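You operate a simulated robot arm through the tools that you are given. There is no shell and no other tool. Be economical: measure what you need, move in short steps, check, and stop when the job is done.

Carry out the task below with a simulated robot arm. There is one attempt and no reset: what you move stays moved.

TASK
Switch the jig off, move its lamp to the PASS pocket, wipe the channel and set size M.
Fine: off first, then open the clamp; use the black pad on the cement crumbs and put it back.

Only the result counts: the job must be done as asked and must still hold three seconds after the hand-in. Knocking over, shifting, dropping, spilling or breaking anything else fails it.

THE ROBOT
A 7-joint arm with a two-finger parallel gripper, fixed in place. Base frame: the origin is at the foot of the arm, x ahead of it, y to its left, z up; the work surface is at about z = 860. Readings come in mm, degrees, newtons and seconds.
With the tool pointing down near the work surface it reaches from about 300 to 700 mm from the base axis. Its first joint turns from -66.0 to 66.0 degrees. Payload 1.57 kg.
The TCP is the grasp point between the finger pads, 30 mm short of the fingertips. In the tool frame z runs along the fingers and y along their closing line. The gripper opens to 110 mm. The fingers are 24 mm wide and 12 mm thick; the gripper's body (48 by 112 mm) begins 78 mm behind the TCP.
Orientation is that of the tool frame in the base frame, as [roll, pitch, yaw] about the fixed x, y, z axes, in that order (R = Rz(yaw) Ry(pitch) Rx(roll)). With the fingers straight down and closing along the base's y, the tool's x points along the base's -x, its y along +y and its z along -z.

THE INTERFACE
- The arm moves only by the tool step_arm. Its argument "series" is one flat list of numbers, 7 for each row, row after row: the turn, a rotation vector about the tool's x, y, z in degrees, then the shift along the tool's x, y, z in mm, then the gripper command, from -1 (fully open) to 1 (shut), values between in proportion. In form: [rx, ry, rz, tx, ty, tz, claw, rx, ry, rz, tx, ty, tz, claw, ...]. A call has 1 to 10 rows; each row shifts and turns the commanded pose from where the row before left it, along the tool's axes as they then stand. Each row takes 0.2 s and may step no farther than 50 mm and 8.6 degrees from the row before; otherwise, or with a gripper value out of range, the whole call is refused. A pose out of reach is approached as far as the arm can. The call stops where the force on the tool passes 70 N (or 10 N more than at its start, if that is more) or the arm is blocked; 0.2 s more then pass. The fingers move at their own pace (about 108 mm/s each) and stop on an object; they squeeze with about 28 N. The grip force told is the motor's: it shows also when the fingers shut on nothing. Time passes only in rows, and 0.2 s behind the last, so rows that do not move let the fingers close. The reply holds the time, the measured pose of the TCP, the force on the tool along the base axes, the opening and the grip force, in the units named above and with some noise, and new pictures: "show" is both (left out), scene, wrist or none.
- Cameras (640 x 400 px; columns grow to the right, rows downward): "scene" is fixed at [161.6, -384.7, 1411.2]; the picture's right is [0.81, -0.58, 0.00], its down [-0.30, -0.43, -0.85] and it looks along [0.49, 0.69, -0.53] (base axes); focal length 280 px, centre (320, 200). "wrist" rides on the gripper at [70, 16, -141] in the tool frame; the picture's right is [-0.23, 0.97, 0.00], its down [-0.86, -0.20, -0.48] and it looks along [-0.47, -0.11, 0.88] (tool axes); focal length 222 px, centre (320, 200). There is no depth. A picture from a camera that has moved, and an enlarged one, comes with that camera's place and axes in the base frame and with its lens.
- inspect(camera, box): a new picture of the part [left, top, right, bottom] of that camera's present view, enlarged. It takes no simulated time.
- job_done(): hands the job in; it is judged then, once.

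Go step by step. Nothing tells you positions but the pictures and the camera data: compare them with the known pose of the tool, close in by small moves and look again before you grip or let go. The budget is 120 turns and 170 pictures, counting those below and the enlarged ones. Unless the task says otherwise, let go and move clear before handing in, and close with one line.

The tools are called after ">>>" as name(argument=value, ...) on one line, values as JSON. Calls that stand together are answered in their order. step_arm: Moves the arm, as the interface text tells. Its arguments: {"type":"object","properties":{"series":{"type":"array"},"show":{"type":"string","enum":["both","scene","wrist","none"]}},"required":["series"]} The other tools are called the same way: inspect (camera, box) takes an enlarged picture of a part of a camera's view; job_done () hands the job in.

At the start:

```text
time: 0.0
position: [377.0, 39.1, 1282.0]
ee_rot: [179.9, 0.0, 180.0]
wrist_force: [-1.0, -0.3, 0.6]
grip_width: 109.9
grasp_force: 0.1
```

scene: 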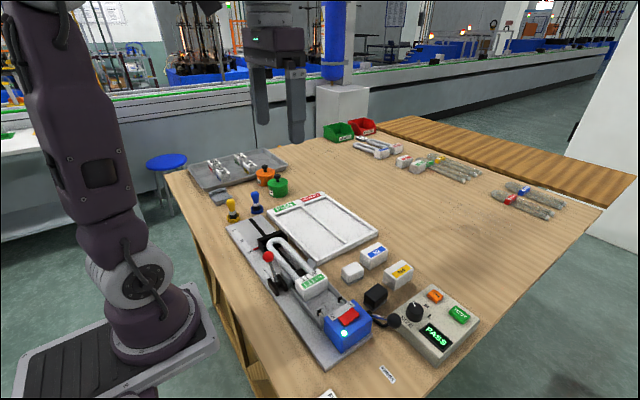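
wrist: 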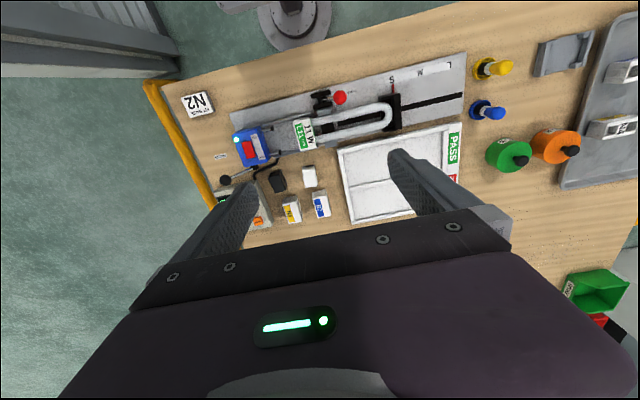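

I see a jig with a blue switch box, a clamp with a red knob, a lamp tube lying in the jig, a two-pocket tray, a black pad and a meter. I'll enlarge these for detail first.

>>> inspect(camera="scene", box=[220, 180, 380, 280])

>>> inspect(camera="scene", box=[290, 240, 490, 365])

>>> inspect(camera="wrist", box=[210, 50, 370, 150])

>>> inspect(camera="wrist", box=[320, 50, 480, 150])

```text
4.00 times, centred on (300, 230) of scene
camera zoom: at [161.6, -384.7, 1411.2], right [0.81, -0.58, 0.0], down [-0.3, -0.43, -0.85], along [0.49, 0.69, -0.53], focal length 1118 px, centre (400, 80)
```

zoom: 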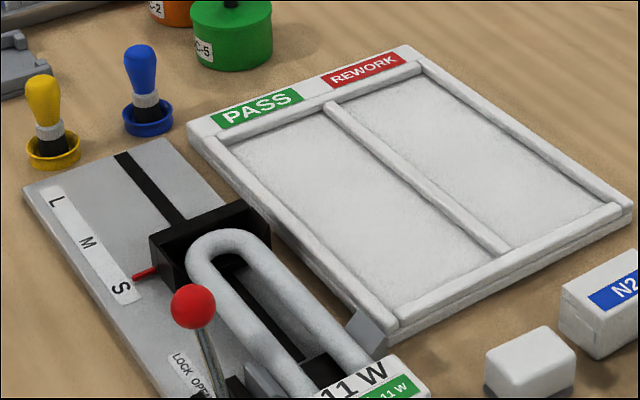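

```text
3.20 times, centred on (390, 302) of scene
camera zoom: at [161.6, -384.7, 1411.2], right [0.81, -0.58, 0.0], down [-0.3, -0.43, -0.85], along [0.49, 0.69, -0.53], focal length 895 px, centre (96, -128)
```

zoom: 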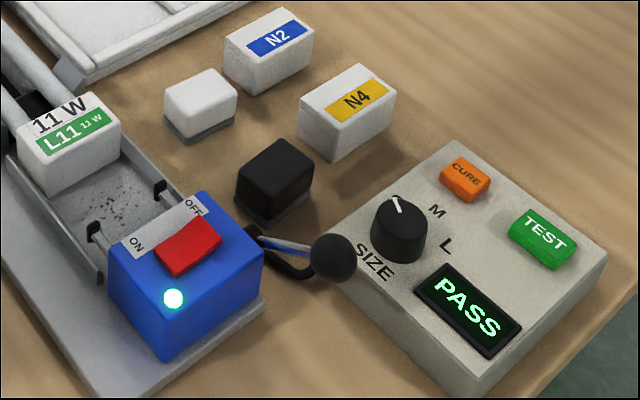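

```text
4.00 times, centred on (290, 100) of wrist
camera zoom: at [308.3, 56.1, 1423.1], right [0.23, 0.97, 0.0], down [0.86, -0.2, 0.48], along [0.47, -0.11, -0.88], focal length 888 px, centre (440, 600)
```

zoom: 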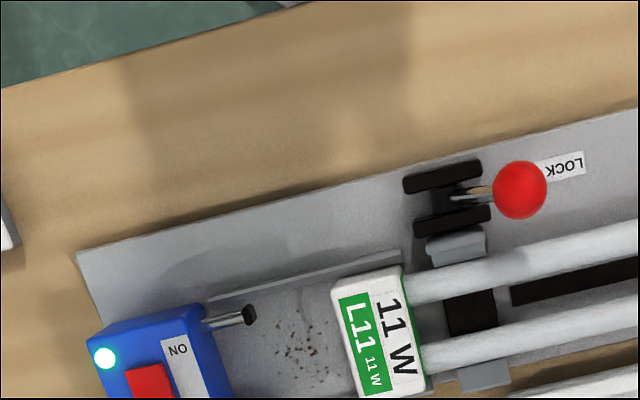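

```text
4.00 times, centred on (400, 100) of wrist
camera zoom: at [308.3, 56.1, 1423.1], right [0.23, 0.97, 0.0], down [0.86, -0.2, 0.48], along [0.47, -0.11, -0.88], focal length 888 px, centre (0, 600)
```

zoom: 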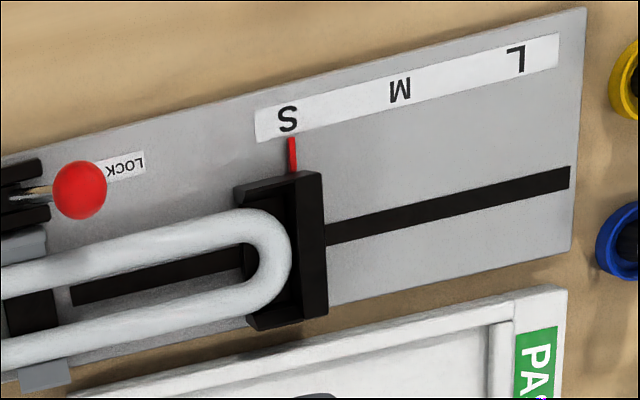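

The overview puts the red rocker near (411,-137), the clamp knob near (348,88) and the black pad near (510,-107). I'll lower the wrist camera over the jig's switch end for a closer look.

>>> step_arm(series=[0, 0, 0, 12, -25, 38, -1, 0, 0, 0, 12, -25, 38, -1, 0, 0, 0, 12, -25, 38, -1, 0, 0, 0, 12, -25, 38, -1], show="wrist")

```text
time: 1.0
position: [327.6, -60.0, 1130.2]
ee_rot: [179.9, 0.0, 180.0]
wrist_force: [-0.5, -0.9, 0.6]
grip_width: 110.1
grasp_force: 0.2
camera wrist: at [258.3, -43.5, 1269.9], right [0.23, 0.97, 0.0], down [0.86, -0.2, 0.48], along [0.47, -0.11, -0.88], focal length 222 px, centre (320, 200)
```

wrist: 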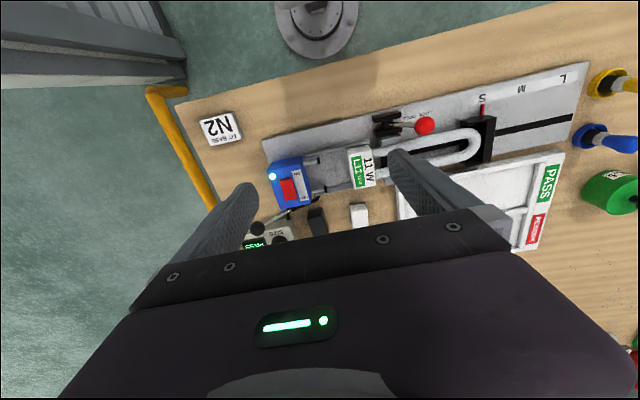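

>>> inspect(camera="wrist", box=[240, 120, 400, 220])

>>> inspect(camera="wrist", box=[350, 90, 510, 190])

>>> inspect(camera="scene", box=[380, 280, 480, 343])

>>> inspect(camera="scene", box=[240, 230, 340, 293])

>>> inspect(camera="scene", box=[300, 310, 420, 400])

```text
4.00 times, centred on (320, 170) of wrist
camera zoom: at [258.3, -43.5, 1269.9], right [0.23, 0.97, 0.0], down [0.86, -0.2, 0.48], along [0.47, -0.11, -0.88], focal length 888 px, centre (320, 320)
```

zoom: 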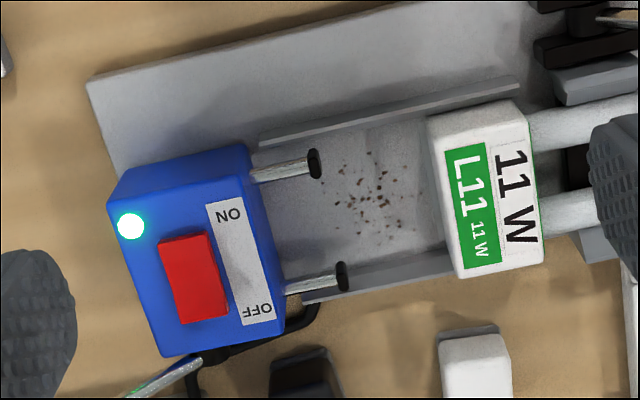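

```text
4.00 times, centred on (430, 140) of wrist
camera zoom: at [258.3, -43.5, 1269.9], right [0.23, 0.97, 0.0], down [0.86, -0.2, 0.48], along [0.47, -0.11, -0.88], focal length 888 px, centre (-120, 440)
```

zoom: 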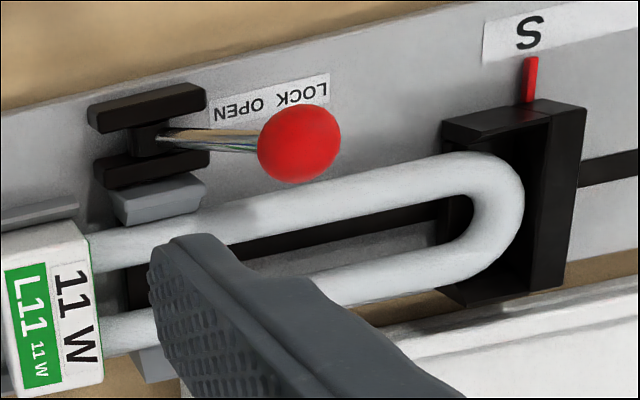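

```text
6.35 times, centred on (430, 312) of scene
camera zoom: at [161.6, -384.7, 1411.2], right [0.81, -0.58, 0.0], down [-0.3, -0.43, -0.85], along [0.49, 0.69, -0.53], focal length 1775 px, centre (-378, -508)
```

zoom: 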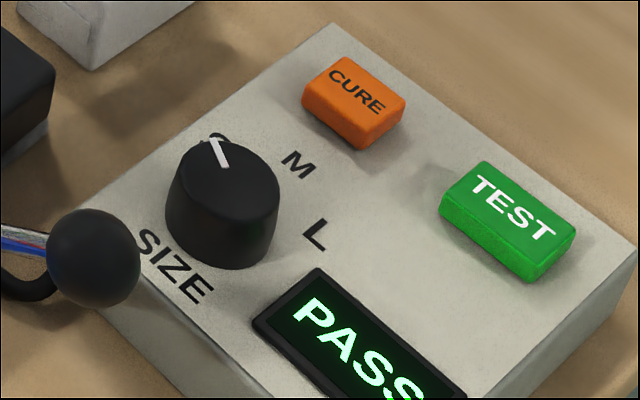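

```text
6.35 times, centred on (290, 262) of scene
camera zoom: at [161.6, -384.7, 1411.2], right [0.81, -0.58, 0.0], down [-0.3, -0.43, -0.85], along [0.49, 0.69, -0.53], focal length 1775 px, centre (510, -190)
```

zoom: 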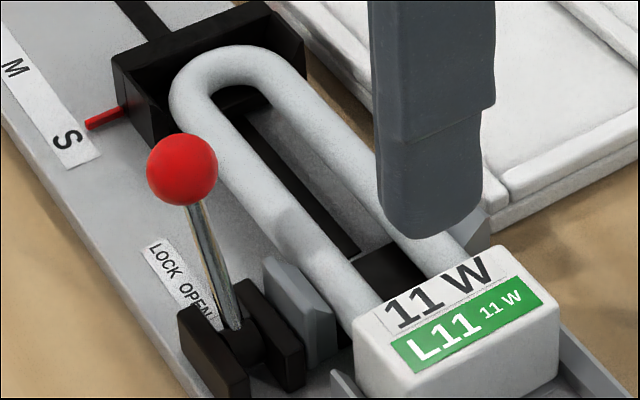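

```text
4.44 times, centred on (360, 355) of scene
camera zoom: at [161.6, -384.7, 1411.2], right [0.81, -0.58, 0.0], down [-0.3, -0.43, -0.85], along [0.49, 0.69, -0.53], focal length 1243 px, centre (142, -489)
```

zoom: 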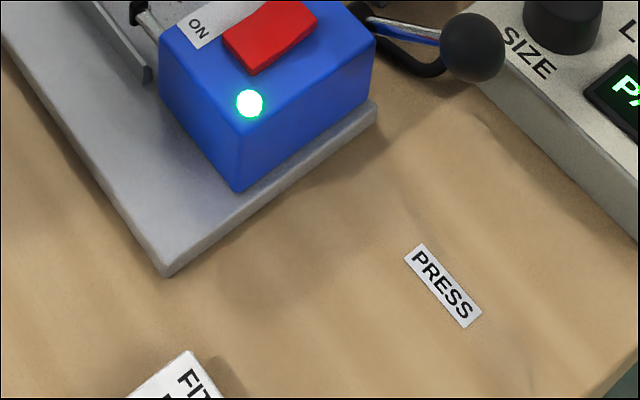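

The jig lies along base y at about x=410, and the rocker runs along x with its OFF end near (428,-135), z≈922. I'll close the fingers and come in above the OFF end.

>>> step_arm(series=[0, 0, 0, -25, -18.8, 30, 1, 0, 0, 0, -25, -18.8, 30, 1, 0, 0, 0, -25, -18.8, 30, 1, 0, 0, 0, -25, -18.8, 30, 1, 0, 0, 0, 0, 0, 0, 1])

```text
time: 2.2
position: [427.6, -136.6, 1009.5]
ee_rot: [180.0, 0.0, -180.0]
wrist_force: [0.3, -0.6, 0.6]
grip_width: 0.0
grasp_force: 21.2
camera wrist: at [359.0, -118.8, 1150.4], right [0.23, 0.97, 0.0], down [0.85, -0.2, 0.48], along [0.47, -0.11, -0.88], focal length 222 px, centre (320, 200)
```

scene: 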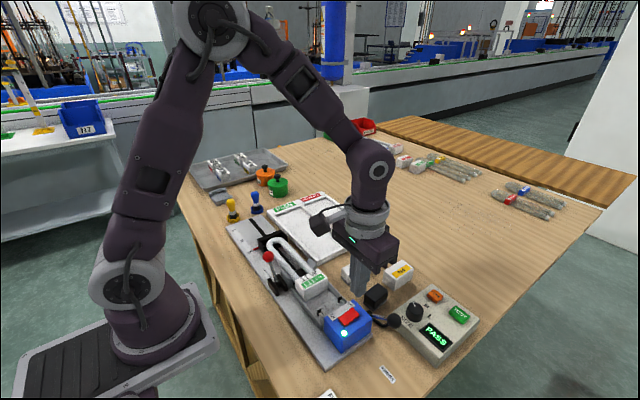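
wrist: 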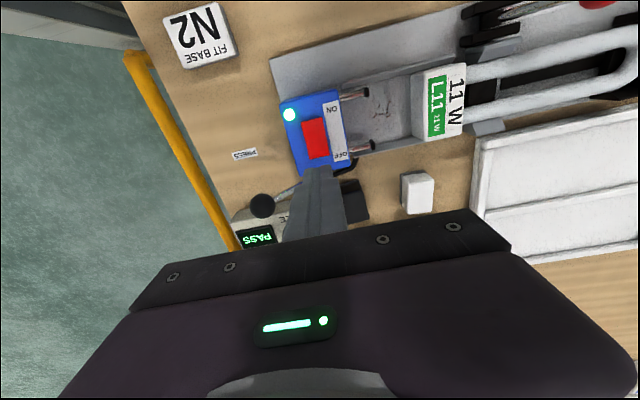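

The rocker recomputes to (412,-136), so its OFF end lies under the tip. I'll lower in small steps and watch the force.

>>> step_arm(series=[0, 0, 0, 0, 0, 25, 1, 0, 0, 0, 0, 0, 20, 1, 0, 0, 0, 0, 0, 5, 1, 0, 0, 0, 0, 0, 4, 1, 0, 0, 0, 0, 0, 3, 1])

>>> inspect(camera="wrist", box=[240, 60, 400, 160])

```text
time: 3.4
position: [427.5, -135.9, 956.1]
ee_rot: [-180.0, 0.2, -179.9]
wrist_force: [-6.3, 2.4, 45.4]
grip_width: 0.2
grasp_force: 21.1
camera wrist: at [359.1, -118.5, 1095.8], right [0.23, 0.97, 0.0], down [0.85, -0.2, 0.48], along [0.47, -0.11, -0.88], focal length 222 px, centre (320, 200)
```

scene: 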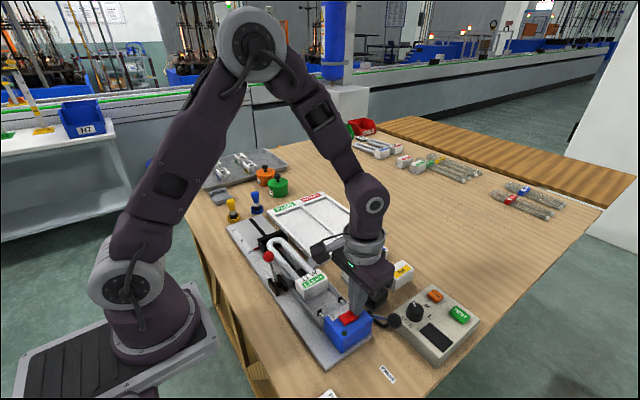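
wrist: 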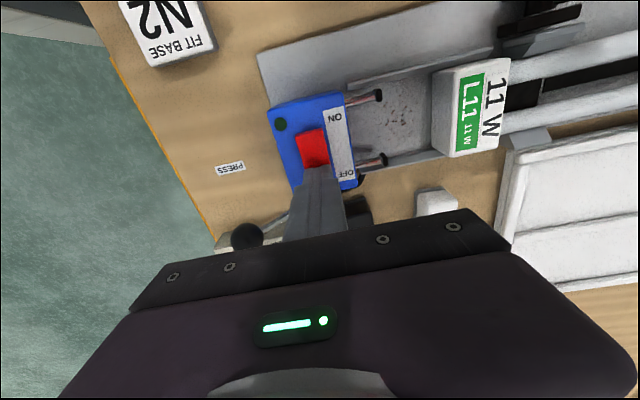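

```text
4.00 times, centred on (320, 110) of wrist
camera zoom: at [359.1, -118.5, 1095.8], right [0.23, 0.97, 0.0], down [0.85, -0.2, 0.48], along [0.47, -0.11, -0.88], focal length 888 px, centre (320, 560)
```

zoom: 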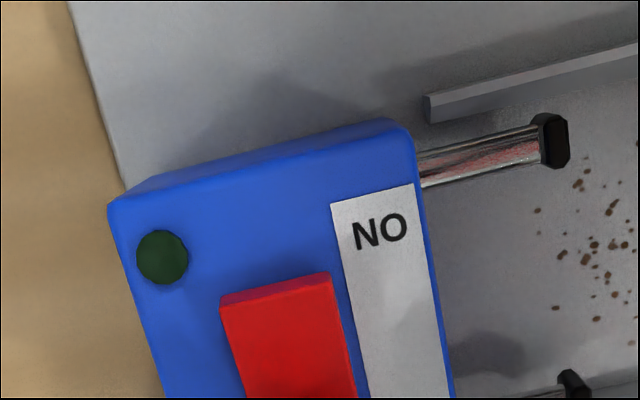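

The lamp LED and display went dark, so the jig is off. Next is the clamp lever: the knob sits near (348,87,944) and the pivot near (348,48,895), leaning to the LOCK side. I'll retract and move to the +y side of the knob.

>>> step_arm(series=[0, 0, 0, 0, 0, -35, 1, 0, 0, 0, 0, 0, -35, 1, 0, 0, 0, 13.2, 44, 0, 1, 0, 0, 0, 13.2, 44, 0, 1, 0, 0, 0, 13.2, 44, 0, 1, 0, 0, 0, 13.2, 44, 0, 1, 0, 0, 0, 13.2, 44, 0, 1, 0, 0, 0, 13.2, 44, 0, 1, 0, 0, 0, 0, 0, 0, 1])

>>> inspect(camera="scene", box=[290, 240, 490, 365])

>>> inspect(camera="scene", box=[220, 205, 340, 280])

```text
time: 5.4
position: [350.9, 127.4, 1025.8]
ee_rot: [-179.9, 0.0, 180.0]
wrist_force: [-0.5, 0.1, -0.3]
grip_width: 0.1
grasp_force: 21.0
camera wrist: at [282.1, 144.8, 1165.7], right [0.23, 0.97, 0.0], down [0.86, -0.2, 0.48], along [0.47, -0.11, -0.88], focal length 222 px, centre (320, 200)
```

scene: 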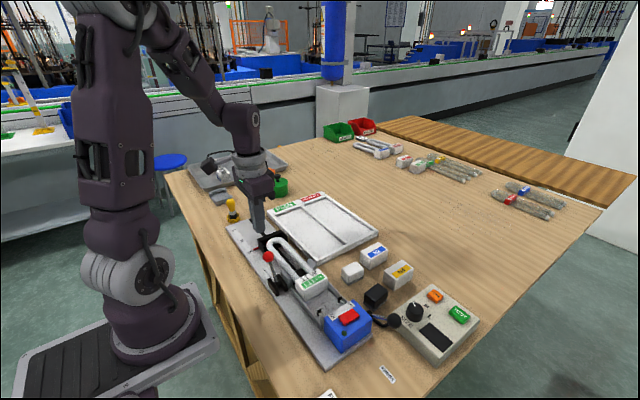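
wrist: 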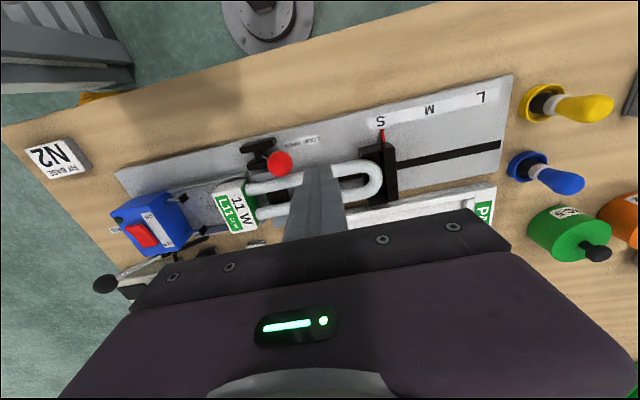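

```text
3.20 times, centred on (390, 302) of scene
camera zoom: at [161.6, -384.7, 1411.2], right [0.81, -0.58, 0.0], down [-0.3, -0.43, -0.85], along [0.49, 0.69, -0.53], focal length 895 px, centre (96, -128)
```

zoom: 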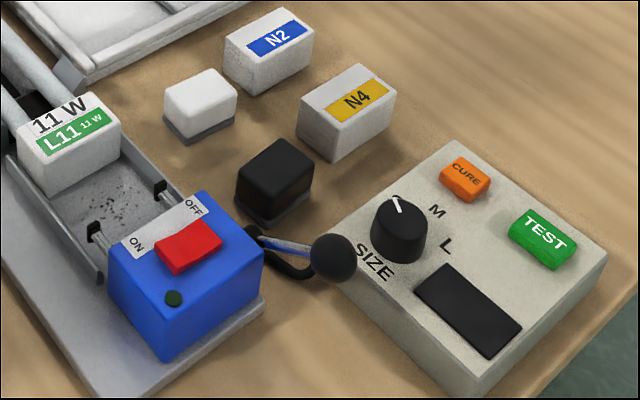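

```text
5.33 times, centred on (280, 242) of scene
camera zoom: at [161.6, -384.7, 1411.2], right [0.81, -0.58, 0.0], down [-0.3, -0.43, -0.85], along [0.49, 0.69, -0.53], focal length 1491 px, centre (533, -27)
```

zoom: 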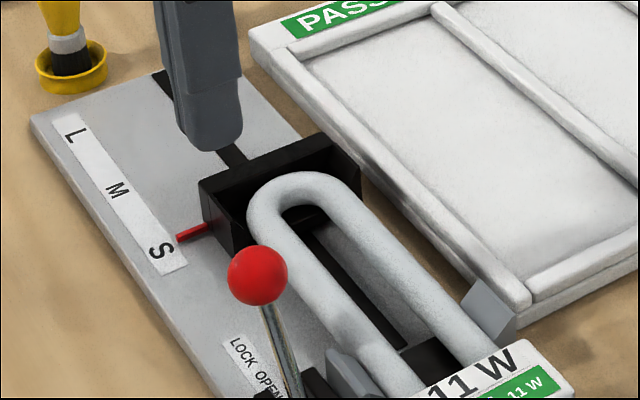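

The rocker has stayed on OFF and the knob is confirmed at (349,86). I'll lower the closed fingers beside it and push it towards -y.

>>> step_arm(series=[0, 0, 0, 1, 0, 32, 1, 0, 0, 0, 1, 0, 32, 1, 0, 0, 0, 0, -8, 0, 1, 0, 0, 0, 0, -8, 0, 1, 0, 0, 0, 0, -8, 0, 1, 0, 0, 0, 0, -8, 0, 1, 0, 0, 0, 0, -8, 0, 1])

>>> inspect(camera="scene", box=[220, 205, 340, 280])

```text
time: 7.0
position: [348.4, 86.3, 960.6]
ee_rot: [180.0, 0.0, -180.0]
wrist_force: [-0.7, -0.4, 1.2]
grip_width: 0.2
grasp_force: 21.4
camera wrist: at [279.9, 104.5, 1101.0], right [0.23, 0.97, 0.0], down [0.86, -0.2, 0.48], along [0.47, -0.11, -0.88], focal length 222 px, centre (320, 200)
```

scene: 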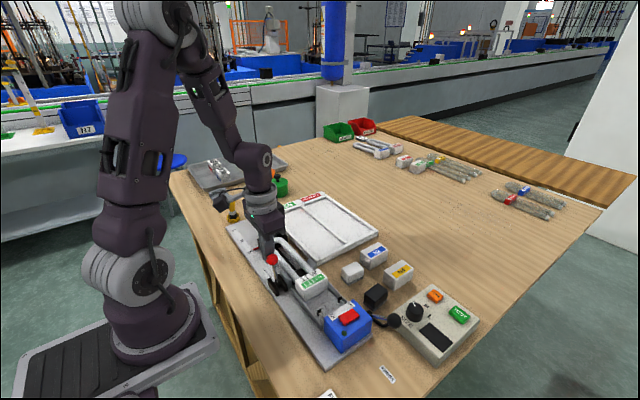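
wrist: 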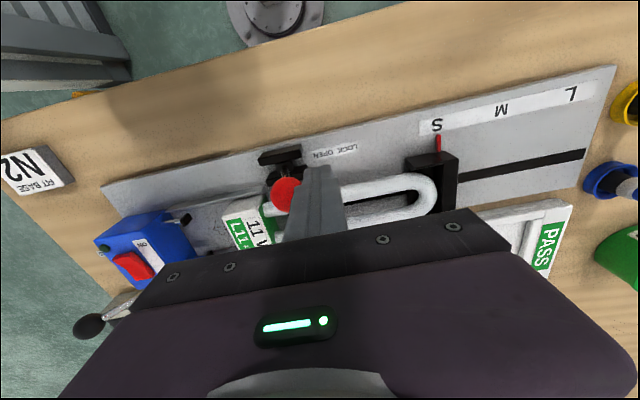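

```text
5.33 times, centred on (280, 242) of scene
camera zoom: at [161.6, -384.7, 1411.2], right [0.81, -0.58, 0.0], down [-0.3, -0.43, -0.85], along [0.49, 0.69, -0.53], focal length 1491 px, centre (533, -27)
```

zoom: 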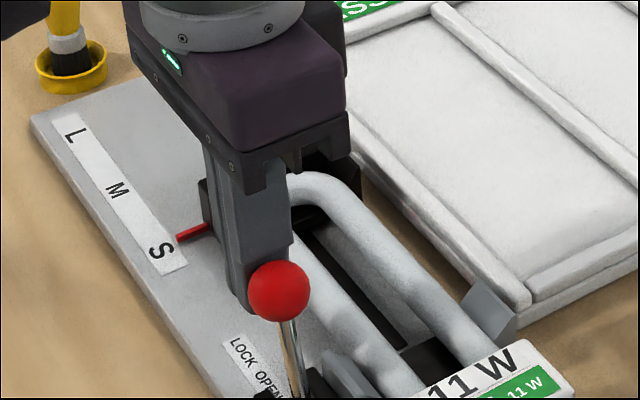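

The lever is swinging with almost no resistance. I'll keep pushing towards -y.

>>> step_arm(series=[0, 0, 0, 0, -8, 0, 1, 0, 0, 0, 0, -8, 0, 1, 0, 0, 0, 0, -8, 0, 1, 0, 0, 0, 0, -8, 0, 1, 0, 0, 0, 0, -8, 0, 1, 0, 0, 0, 0, -8, 0, 1])

>>> inspect(camera="scene", box=[240, 230, 360, 305])

```text
time: 8.4
position: [348.8, 41.3, 960.2]
ee_rot: [179.9, 0.0, 180.0]
wrist_force: [0.6, -0.7, -0.2]
grip_width: 0.0
grasp_force: 21.2
camera wrist: at [279.4, 57.2, 1100.3], right [0.23, 0.97, 0.0], down [0.86, -0.2, 0.48], along [0.47, -0.11, -0.88], focal length 222 px, centre (320, 200)
```

scene: 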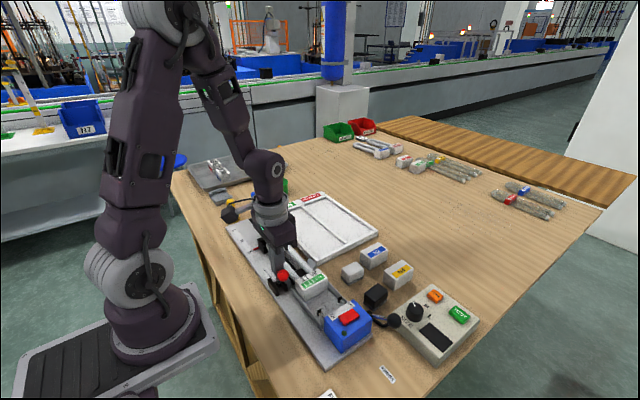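
wrist: 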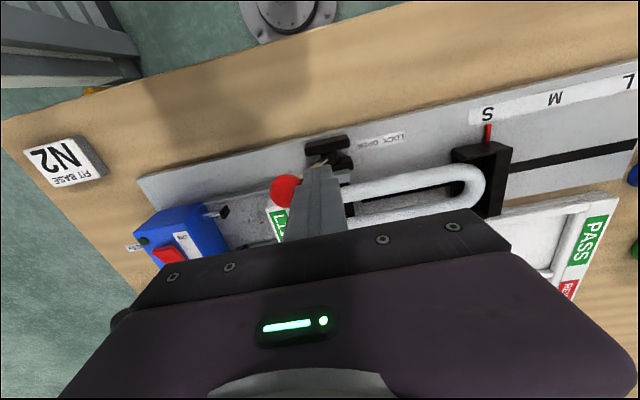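

```text
5.33 times, centred on (300, 268) of scene
camera zoom: at [161.6, -384.7, 1411.2], right [0.81, -0.58, 0.0], down [-0.3, -0.43, -0.85], along [0.49, 0.69, -0.53], focal length 1491 px, centre (427, -160)
```

zoom: 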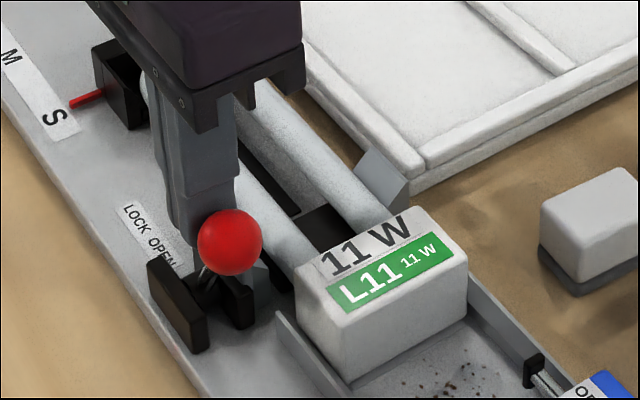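

The knob is past vertical and leaning to -y. I'll push a little farther to reach its stop.

>>> step_arm(series=[0, 0, 0, 0, -6, 0, 1, 0, 0, 0, 0, -6, 0, 1, 0, 0, 0, 0, -6, 0, 1, 0, 0, 0, 0, -6, 0, 1], show="none")

>>> inspect(camera="scene", box=[240, 230, 360, 305])

```text
time: 9.0
position: [349.5, 36.9, 959.1]
ee_rot: [179.4, 0.3, -179.2]
wrist_force: [-9.4, 30.3, 15.3]
grip_width: 0.0
grasp_force: 21.3
stopped in row 2: the force on the tool passed its limit (the readings are from after the stop); the commanded pose is now the measured one
```

```text
5.33 times, centred on (300, 268) of scene
camera zoom: at [161.2, -383.9, 1411.5], right [0.81, -0.58, 0.0], down [-0.3, -0.43, -0.85], along [0.49, 0.69, -0.53], focal length 1491 px, centre (427, -160)
```

zoom: 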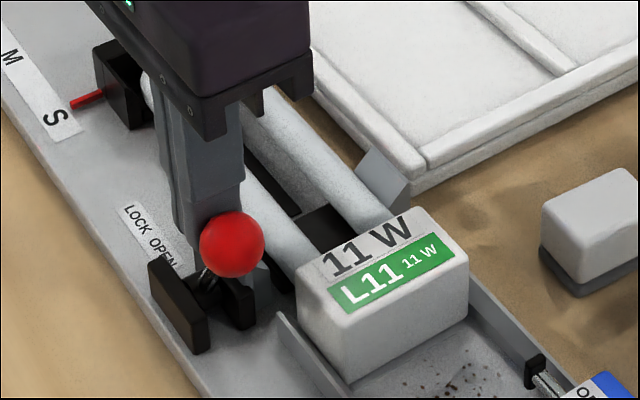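

The lever has reached its stop on the OPEN side. I'll back off towards +y, rise and look at the lamp from above.

>>> step_arm(series=[0, 0, 0, 0, 12, 0, 1, 0, 0, 0, 0, 8, -25, 1, 0, 0, 0, 10, 0, -45, 1, 0, 0, 0, 20, 0, -45, 1, 0, 0, 0, 15, 0, -20, -1, 0, 0, 0, 0, 0, 0, -1])

>>> inspect(camera="wrist", box=[260, 90, 420, 190])

>>> inspect(camera="scene", box=[240, 210, 360, 285])

```text
time: 10.4
position: [303.7, 54.2, 1095.1]
ee_rot: [179.7, 0.2, -179.6]
wrist_force: [-0.6, 0.0, -1.0]
grip_width: 109.9
grasp_force: 0.0
camera wrist: at [233.2, 69.1, 1235.1], right [0.22, 0.98, 0.01], down [0.86, -0.19, 0.48], along [0.47, -0.1, -0.88], focal length 222 px, centre (320, 200)
```

scene: 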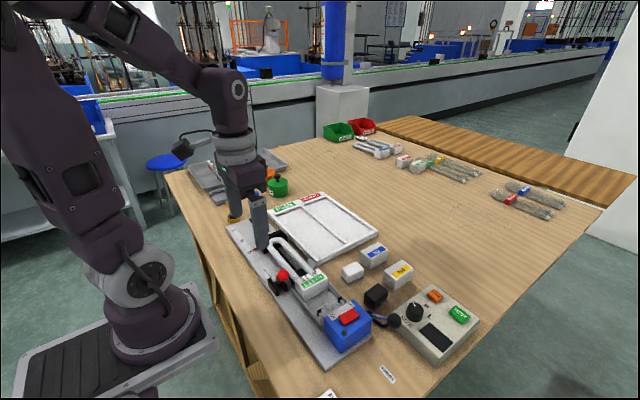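
wrist: 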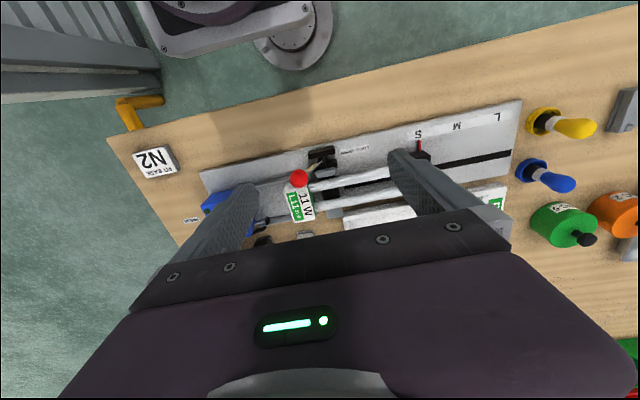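

```text
4.00 times, centred on (340, 140) of wrist
camera zoom: at [233.2, 69.1, 1235.1], right [0.22, 0.98, 0.01], down [0.86, -0.19, 0.48], along [0.47, -0.1, -0.88], focal length 888 px, centre (240, 440)
```

zoom: 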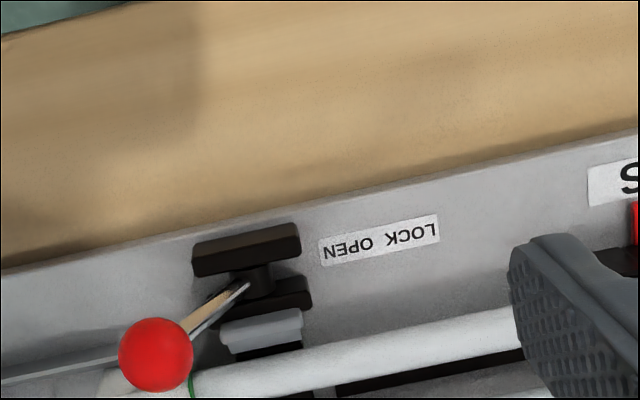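

```text
5.33 times, centred on (300, 248) of scene
camera zoom: at [161.6, -384.7, 1411.2], right [0.81, -0.58, 0.0], down [-0.3, -0.43, -0.85], along [0.49, 0.69, -0.53], focal length 1491 px, centre (427, -53)
```

zoom: 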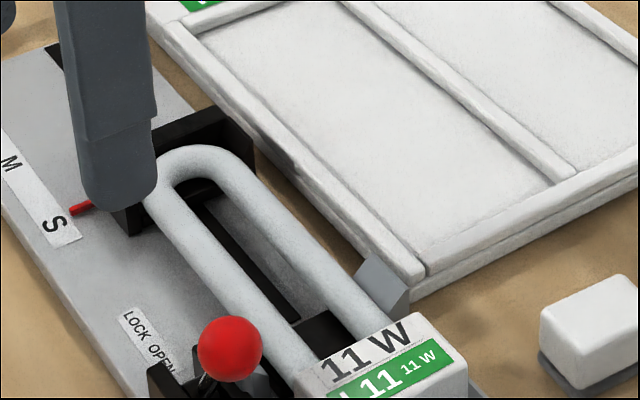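

The clamp is open, with the knob now at (348,15,944). I'll grip the lamp across its tubes, closing along x, clear of the lever, so I'm turning the gripper 90° first.

>>> step_arm(series=[0, 0, -8.5, 0, 0, 0, -1, 0, 0, -8.5, 0, 0, 0, -1, 0, 0, -8.5, 0, 0, 0, -1, 0, 0, -8.5, 0, 0, 0, -1, 0, 0, -8.5, 0, 0, 0, -1, 0, 0, -8.5, 0, 0, 0, -1, 0, 0, -8.5, 0, 0, 0, -1, 0, 0, -8.5, 0, 0, 0, -1, 0, 0, -8.5, 0, 0, 0, -1, 0, 0, -8.5, 0, 0, 0, -1], show="none")

```text
time: 12.6
position: [303.8, 51.2, 1095.4]
ee_rot: [-179.9, 0.4, -94.2]
wrist_force: [-0.6, 0.8, 0.2]
grip_width: 109.8
grasp_force: 0.0
```

The turn is nearly there. I'll finish it and move over the tubes.

>>> step_arm(series=[0.1, 0.4, -4.2, 0, 0, 0, -1, 0, 0, 0, -16, -35, 15, -1, 0, 0, 0, -16, -35, 15, -1, 0, 0, 0, -16, -35, 15, -1, 0, 0, 0, 0, 0, 0, -1])

>>> inspect(camera="wrist", box=[200, 60, 440, 210])

```text
time: 13.8
position: [409.1, 101.4, 1051.0]
ee_rot: [-179.7, 0.0, -90.1]
wrist_force: [0.6, 0.1, 0.8]
grip_width: 109.8
grasp_force: 0.0
camera wrist: at [392.8, 32.9, 1191.7], right [-0.97, 0.23, 0.0], down [0.2, 0.85, 0.48], along [0.11, 0.46, -0.88], focal length 222 px, centre (320, 200)
```

scene: 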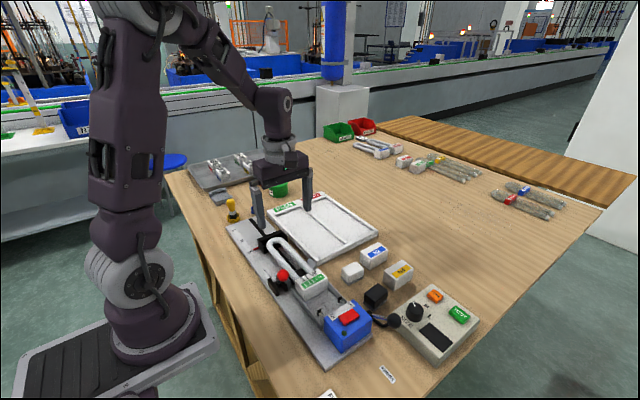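
wrist: 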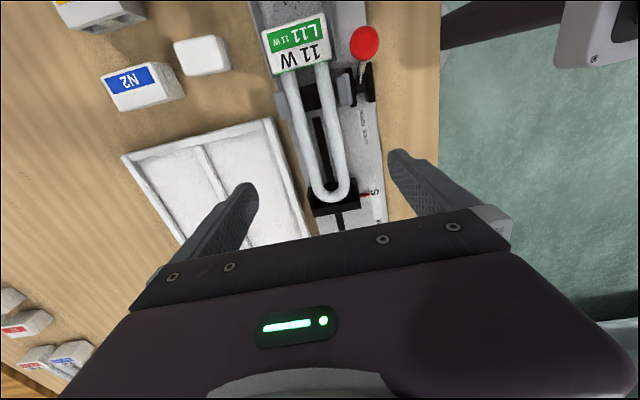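

```text
2.67 times, centred on (320, 135) of wrist
camera zoom: at [392.8, 32.9, 1191.7], right [-0.97, 0.23, 0.0], down [0.2, 0.85, 0.48], along [0.11, 0.46, -0.88], focal length 592 px, centre (320, 373)
```

zoom: 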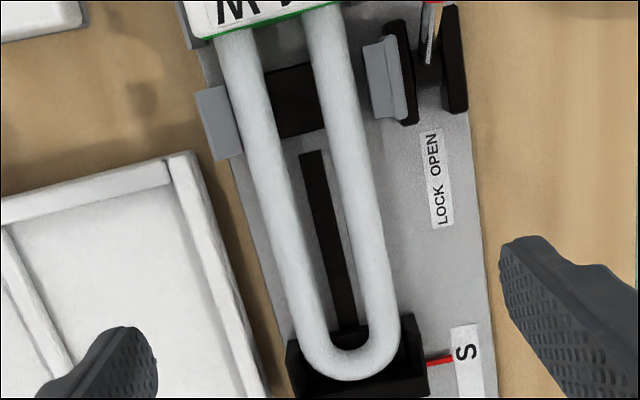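

The jaws show gaps, so the clamp is open. The tubes lie at x≈388 and 426 with their centres near z≈897. I'll part-close to 80 mm and come down towards y≈91.

>>> step_arm(series=[0, 0, 0, 5, 1, 35, -0.45, 0, 0, 0, 5, 1, 35, -0.45, 0, 0, 0, 0, 0, 35, -0.45, 0, 0, 0, 0, 0, 0, -0.45])

>>> inspect(camera="scene", box=[240, 190, 360, 265])

```text
time: 14.8
position: [407.9, 90.6, 946.3]
ee_rot: [-179.8, 0.1, -90.2]
wrist_force: [0.2, 0.0, -1.4]
grip_width: 79.9
grasp_force: 0.1
camera wrist: at [391.1, 21.6, 1086.6], right [-0.97, 0.23, 0.0], down [0.2, 0.85, 0.48], along [0.11, 0.46, -0.88], focal length 222 px, centre (320, 200)
```

scene: 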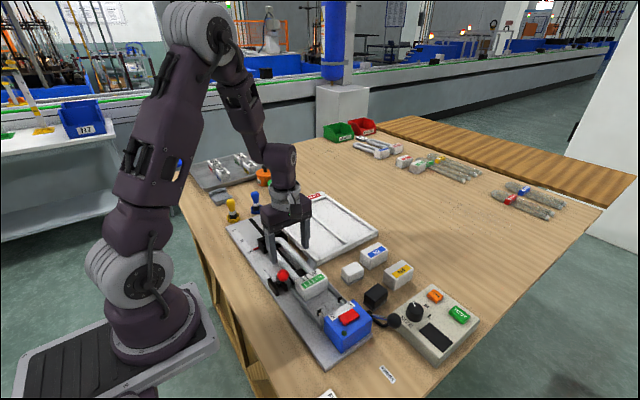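
wrist: 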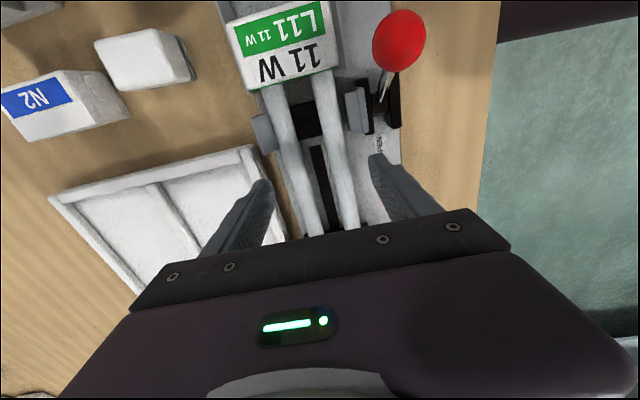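

```text
5.33 times, centred on (300, 228) of scene
camera zoom: at [161.6, -384.7, 1411.2], right [0.81, -0.58, 0.0], down [-0.3, -0.43, -0.85], along [0.49, 0.69, -0.53], focal length 1491 px, centre (427, 53)
```

zoom: 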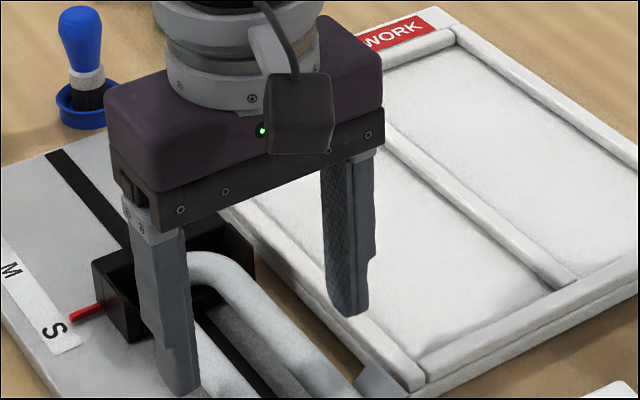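

The fingers straddle the tubes and sit clear of the tray rim and jaws. I'll go down to tip height 884.

>>> step_arm(series=[0, 0, 0, 0, 0.5, 20, -0.45, 0, 0, 0, 0, 0.5, 10, -0.45, 0, 0, 0, 0, 0, 2, -0.45])

>>> inspect(camera="wrist", box=[200, 60, 440, 210])

>>> inspect(camera="scene", box=[240, 200, 360, 275])

```text
time: 15.6
position: [407.2, 90.5, 913.9]
ee_rot: [-179.7, -0.1, -90.2]
wrist_force: [-0.5, 0.5, 0.3]
grip_width: 79.7
grasp_force: 0.0
camera wrist: at [389.9, 21.4, 1054.0], right [-0.97, 0.23, 0.0], down [0.2, 0.85, 0.48], along [0.11, 0.46, -0.88], focal length 222 px, centre (320, 200)
```

scene: 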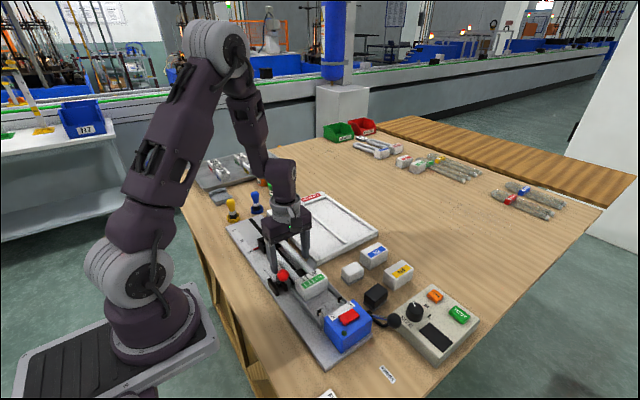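
wrist: 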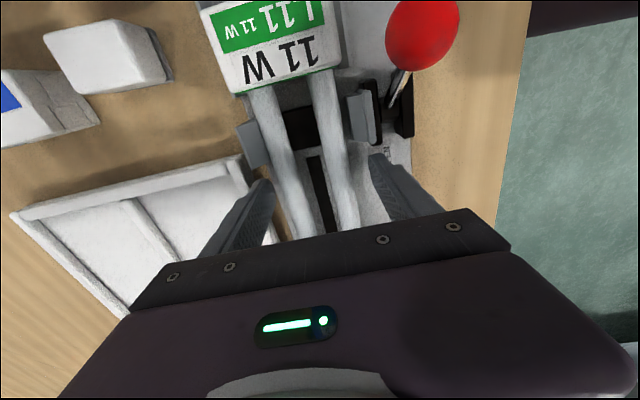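

```text
2.67 times, centred on (320, 135) of wrist
camera zoom: at [389.9, 21.4, 1054.0], right [-0.97, 0.23, 0.0], down [0.2, 0.85, 0.48], along [0.11, 0.46, -0.88], focal length 592 px, centre (320, 373)
```

zoom: 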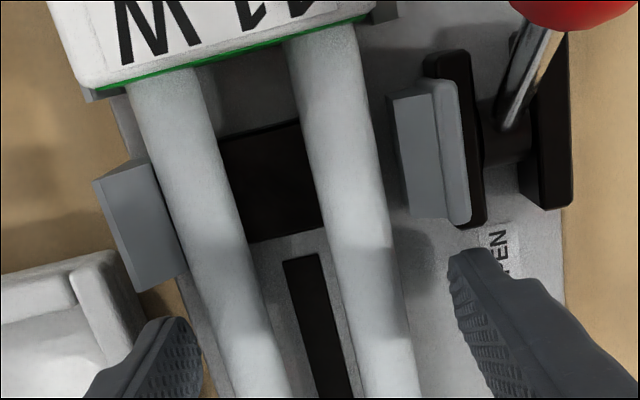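

```text
5.33 times, centred on (300, 238) of scene
camera zoom: at [161.6, -384.7, 1411.2], right [0.81, -0.58, 0.0], down [-0.3, -0.43, -0.85], along [0.49, 0.69, -0.53], focal length 1491 px, centre (427, 0)
```

zoom: 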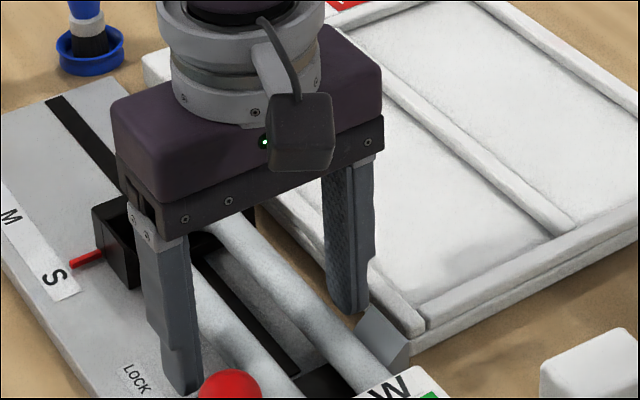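

The fingers sit on either side of the two tubes with roughly equal gaps. I'll close on them and check the width.

>>> step_arm(series=[0, 0, 0, 0, 0, 0, 0.0, 0, 0, 0, 0, 0, 0, 0.1, 0, 0, 0, 0, 0, 0, 1, 0, 0, 0, 0, 0, 0, 1], show="wrist")

>>> inspect(camera="scene", box=[240, 200, 360, 275])

```text
time: 16.6
position: [408.1, 89.9, 913.7]
ee_rot: [-179.7, 0.0, -90.2]
wrist_force: [16.7, -2.0, 1.1]
grip_width: 57.4
grasp_force: 28.3
camera wrist: at [390.9, 21.5, 1054.1], right [-0.97, 0.23, -0.01], down [0.2, 0.85, 0.48], along [0.12, 0.47, -0.88], focal length 222 px, centre (320, 200)
```

wrist: 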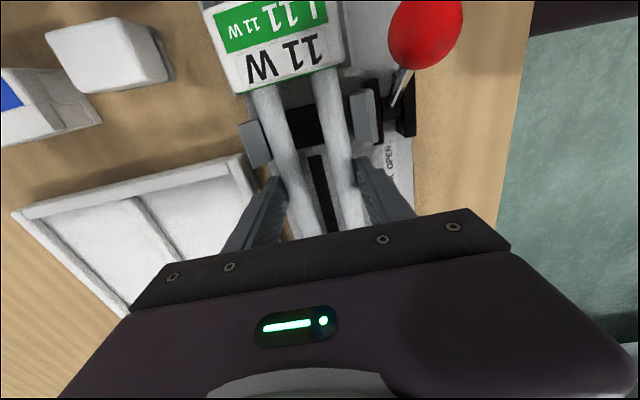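

```text
5.33 times, centred on (300, 238) of scene
camera zoom: at [162.0, -384.8, 1411.1], right [0.81, -0.58, 0.0], down [-0.3, -0.43, -0.85], along [0.49, 0.69, -0.53], focal length 1491 px, centre (427, 0)
```

zoom: 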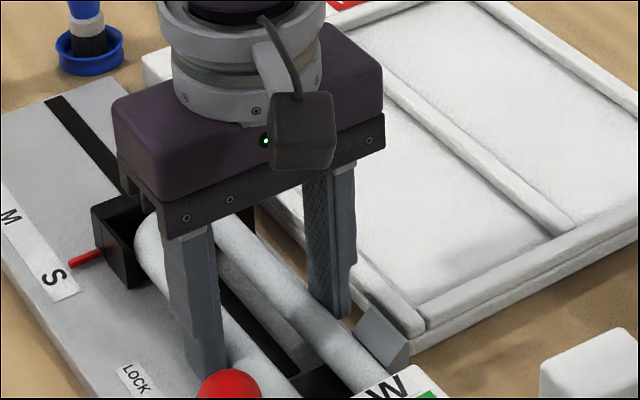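

The width of 57 mm matches the tubes. The x force means I'm about a millimetre off centre, so I'll ease over and lift slightly to check.

>>> step_arm(series=[0, 0, 0, 0, -1.5, 0, 1, 0, 0, 0, 0, 0, -4, 1, 0, 0, 0, 0, 0, -6, 1, 0, 0, 0, 0, 0, 0, 1], show="both")

>>> inspect(camera="scene", box=[240, 215, 360, 290])

```text
time: 17.6
position: [408.3, 90.0, 922.5]
ee_rot: [-179.7, -0.2, -90.3]
wrist_force: [0.2, 0.3, -0.7]
grip_width: 56.9
grasp_force: 28.1
camera wrist: at [391.7, 21.6, 1063.2], right [-0.97, 0.23, 0.0], down [0.2, 0.85, 0.48], along [0.11, 0.46, -0.88], focal length 222 px, centre (320, 200)
```

scene: 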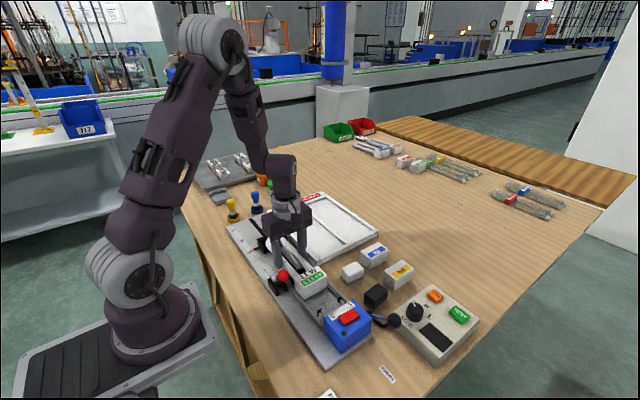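
wrist: 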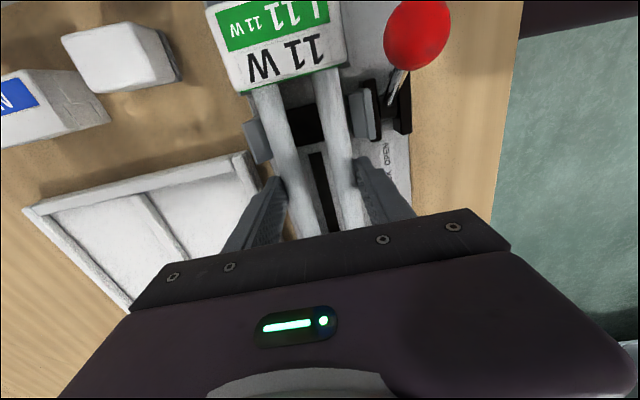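

```text
5.33 times, centred on (300, 252) of scene
camera zoom: at [161.6, -384.7, 1411.2], right [0.81, -0.58, 0.0], down [-0.3, -0.43, -0.85], along [0.49, 0.69, -0.53], focal length 1491 px, centre (427, -80)
```

zoom: 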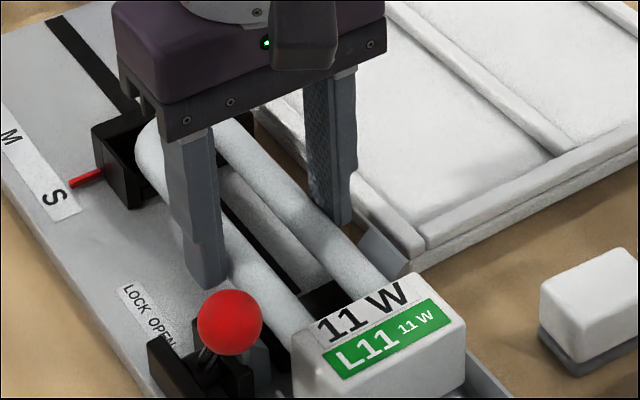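

The lamp lifts cleanly with the gripper. The PASS pocket spans roughly x 482–573, y 65–307, so I'll raise the lamp and carry it over.

>>> step_arm(series=[0, 0, 0, 0, 0, -30, 1, 0, 0, 0, 0, 0, -45, 1, 0, 0, 0, 0, 0, -45, 1, 0, 0, 0, -26, -30, 0, 1, 0, 0, 0, -26, -30, 0, 1, 0, 0, 0, -26, -30, 0, 1, 0, 0, 0, -26, -30, 0, 1, 0, 0, 0, 0, 0, 0, 1])

>>> inspect(camera="wrist", box=[160, 60, 480, 260])

>>> inspect(camera="scene", box=[250, 150, 410, 250])

```text
time: 19.4
position: [527.7, 193.5, 1041.9]
ee_rot: [-179.8, -0.1, -90.3]
wrist_force: [0.1, 0.2, 0.1]
grip_width: 0.0
grasp_force: 21.3
camera wrist: at [512.0, 124.4, 1181.6], right [-0.97, 0.23, 0.0], down [0.2, 0.85, 0.48], along [0.11, 0.46, -0.88], focal length 222 px, centre (320, 200)
```

scene: 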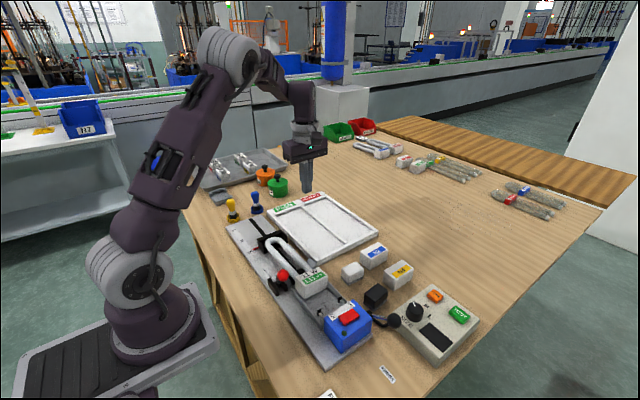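
wrist: 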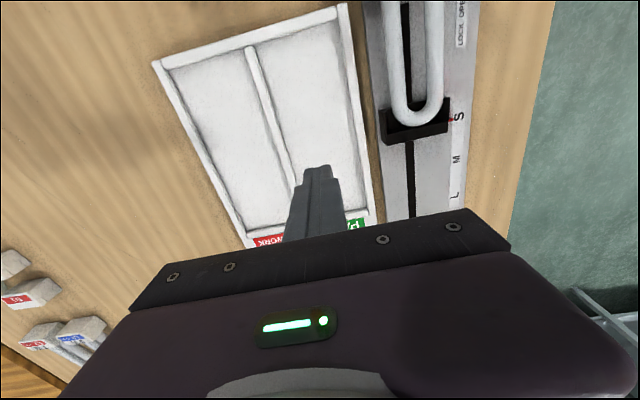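

```text
2.00 times, centred on (320, 160) of wrist
camera zoom: at [512.0, 124.4, 1181.6], right [-0.97, 0.23, 0.0], down [0.2, 0.85, 0.48], along [0.11, 0.46, -0.88], focal length 444 px, centre (320, 280)
```

zoom: 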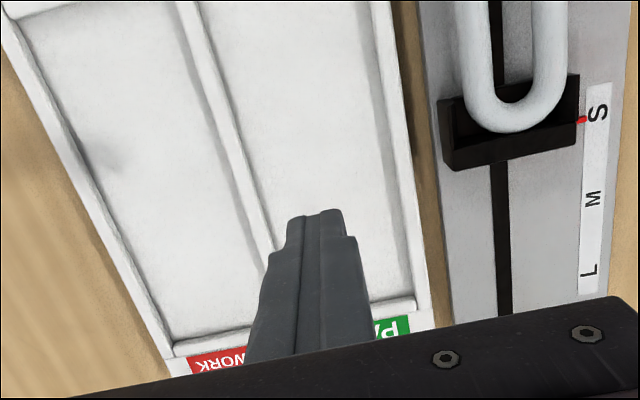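

```text
4.00 times, centred on (330, 200) of scene
camera zoom: at [161.6, -384.7, 1411.2], right [0.81, -0.58, 0.0], down [-0.3, -0.43, -0.85], along [0.49, 0.69, -0.53], focal length 1118 px, centre (280, 200)
```

zoom: 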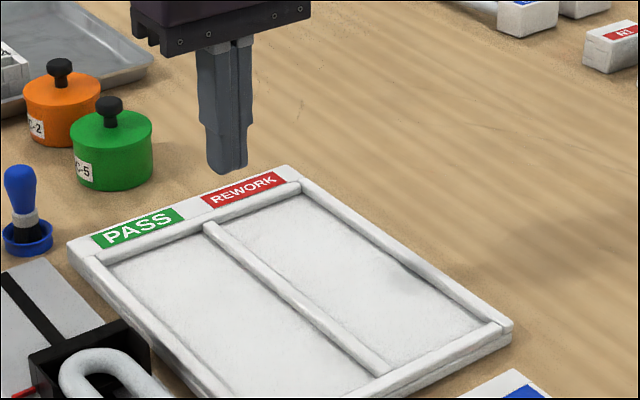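

The grip slipped during the lift, and the lamp is back lying in the jig, so I probably held the tubes too high. I'll inspect its condition and position.

>>> inspect(camera="scene", box=[240, 220, 340, 283])

>>> inspect(camera="scene", box=[270, 250, 390, 325])

>>> inspect(camera="wrist", box=[340, 0, 500, 100])

```text
6.35 times, centred on (290, 252) of scene
camera zoom: at [161.6, -384.7, 1411.2], right [0.81, -0.58, 0.0], down [-0.3, -0.43, -0.85], along [0.49, 0.69, -0.53], focal length 1775 px, centre (510, -127)
```

zoom: 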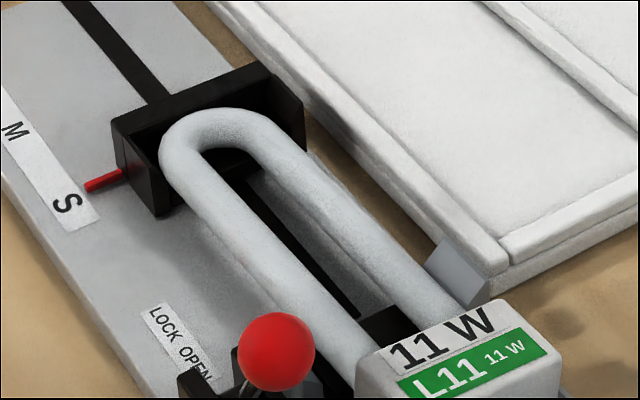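

```text
5.33 times, centred on (330, 288) of scene
camera zoom: at [161.6, -384.7, 1411.2], right [0.81, -0.58, 0.0], down [-0.3, -0.43, -0.85], along [0.49, 0.69, -0.53], focal length 1491 px, centre (267, -267)
```

zoom: 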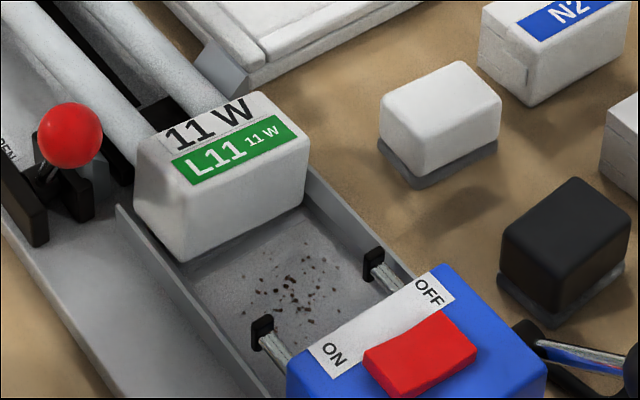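

```text
4.00 times, centred on (420, 50) of wrist
camera zoom: at [512.0, 124.4, 1181.6], right [-0.97, 0.23, 0.0], down [0.2, 0.85, 0.48], along [0.11, 0.46, -0.88], focal length 888 px, centre (-80, 800)
```

zoom: 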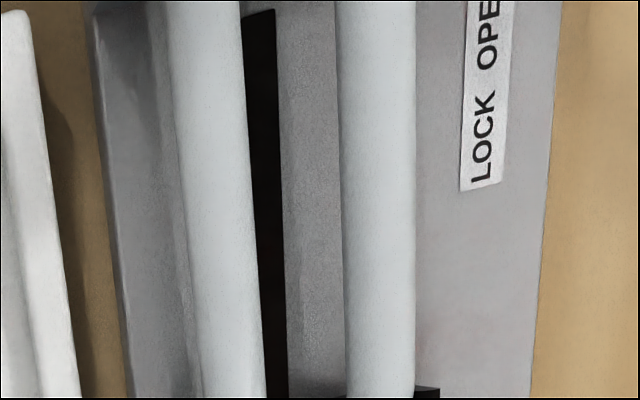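

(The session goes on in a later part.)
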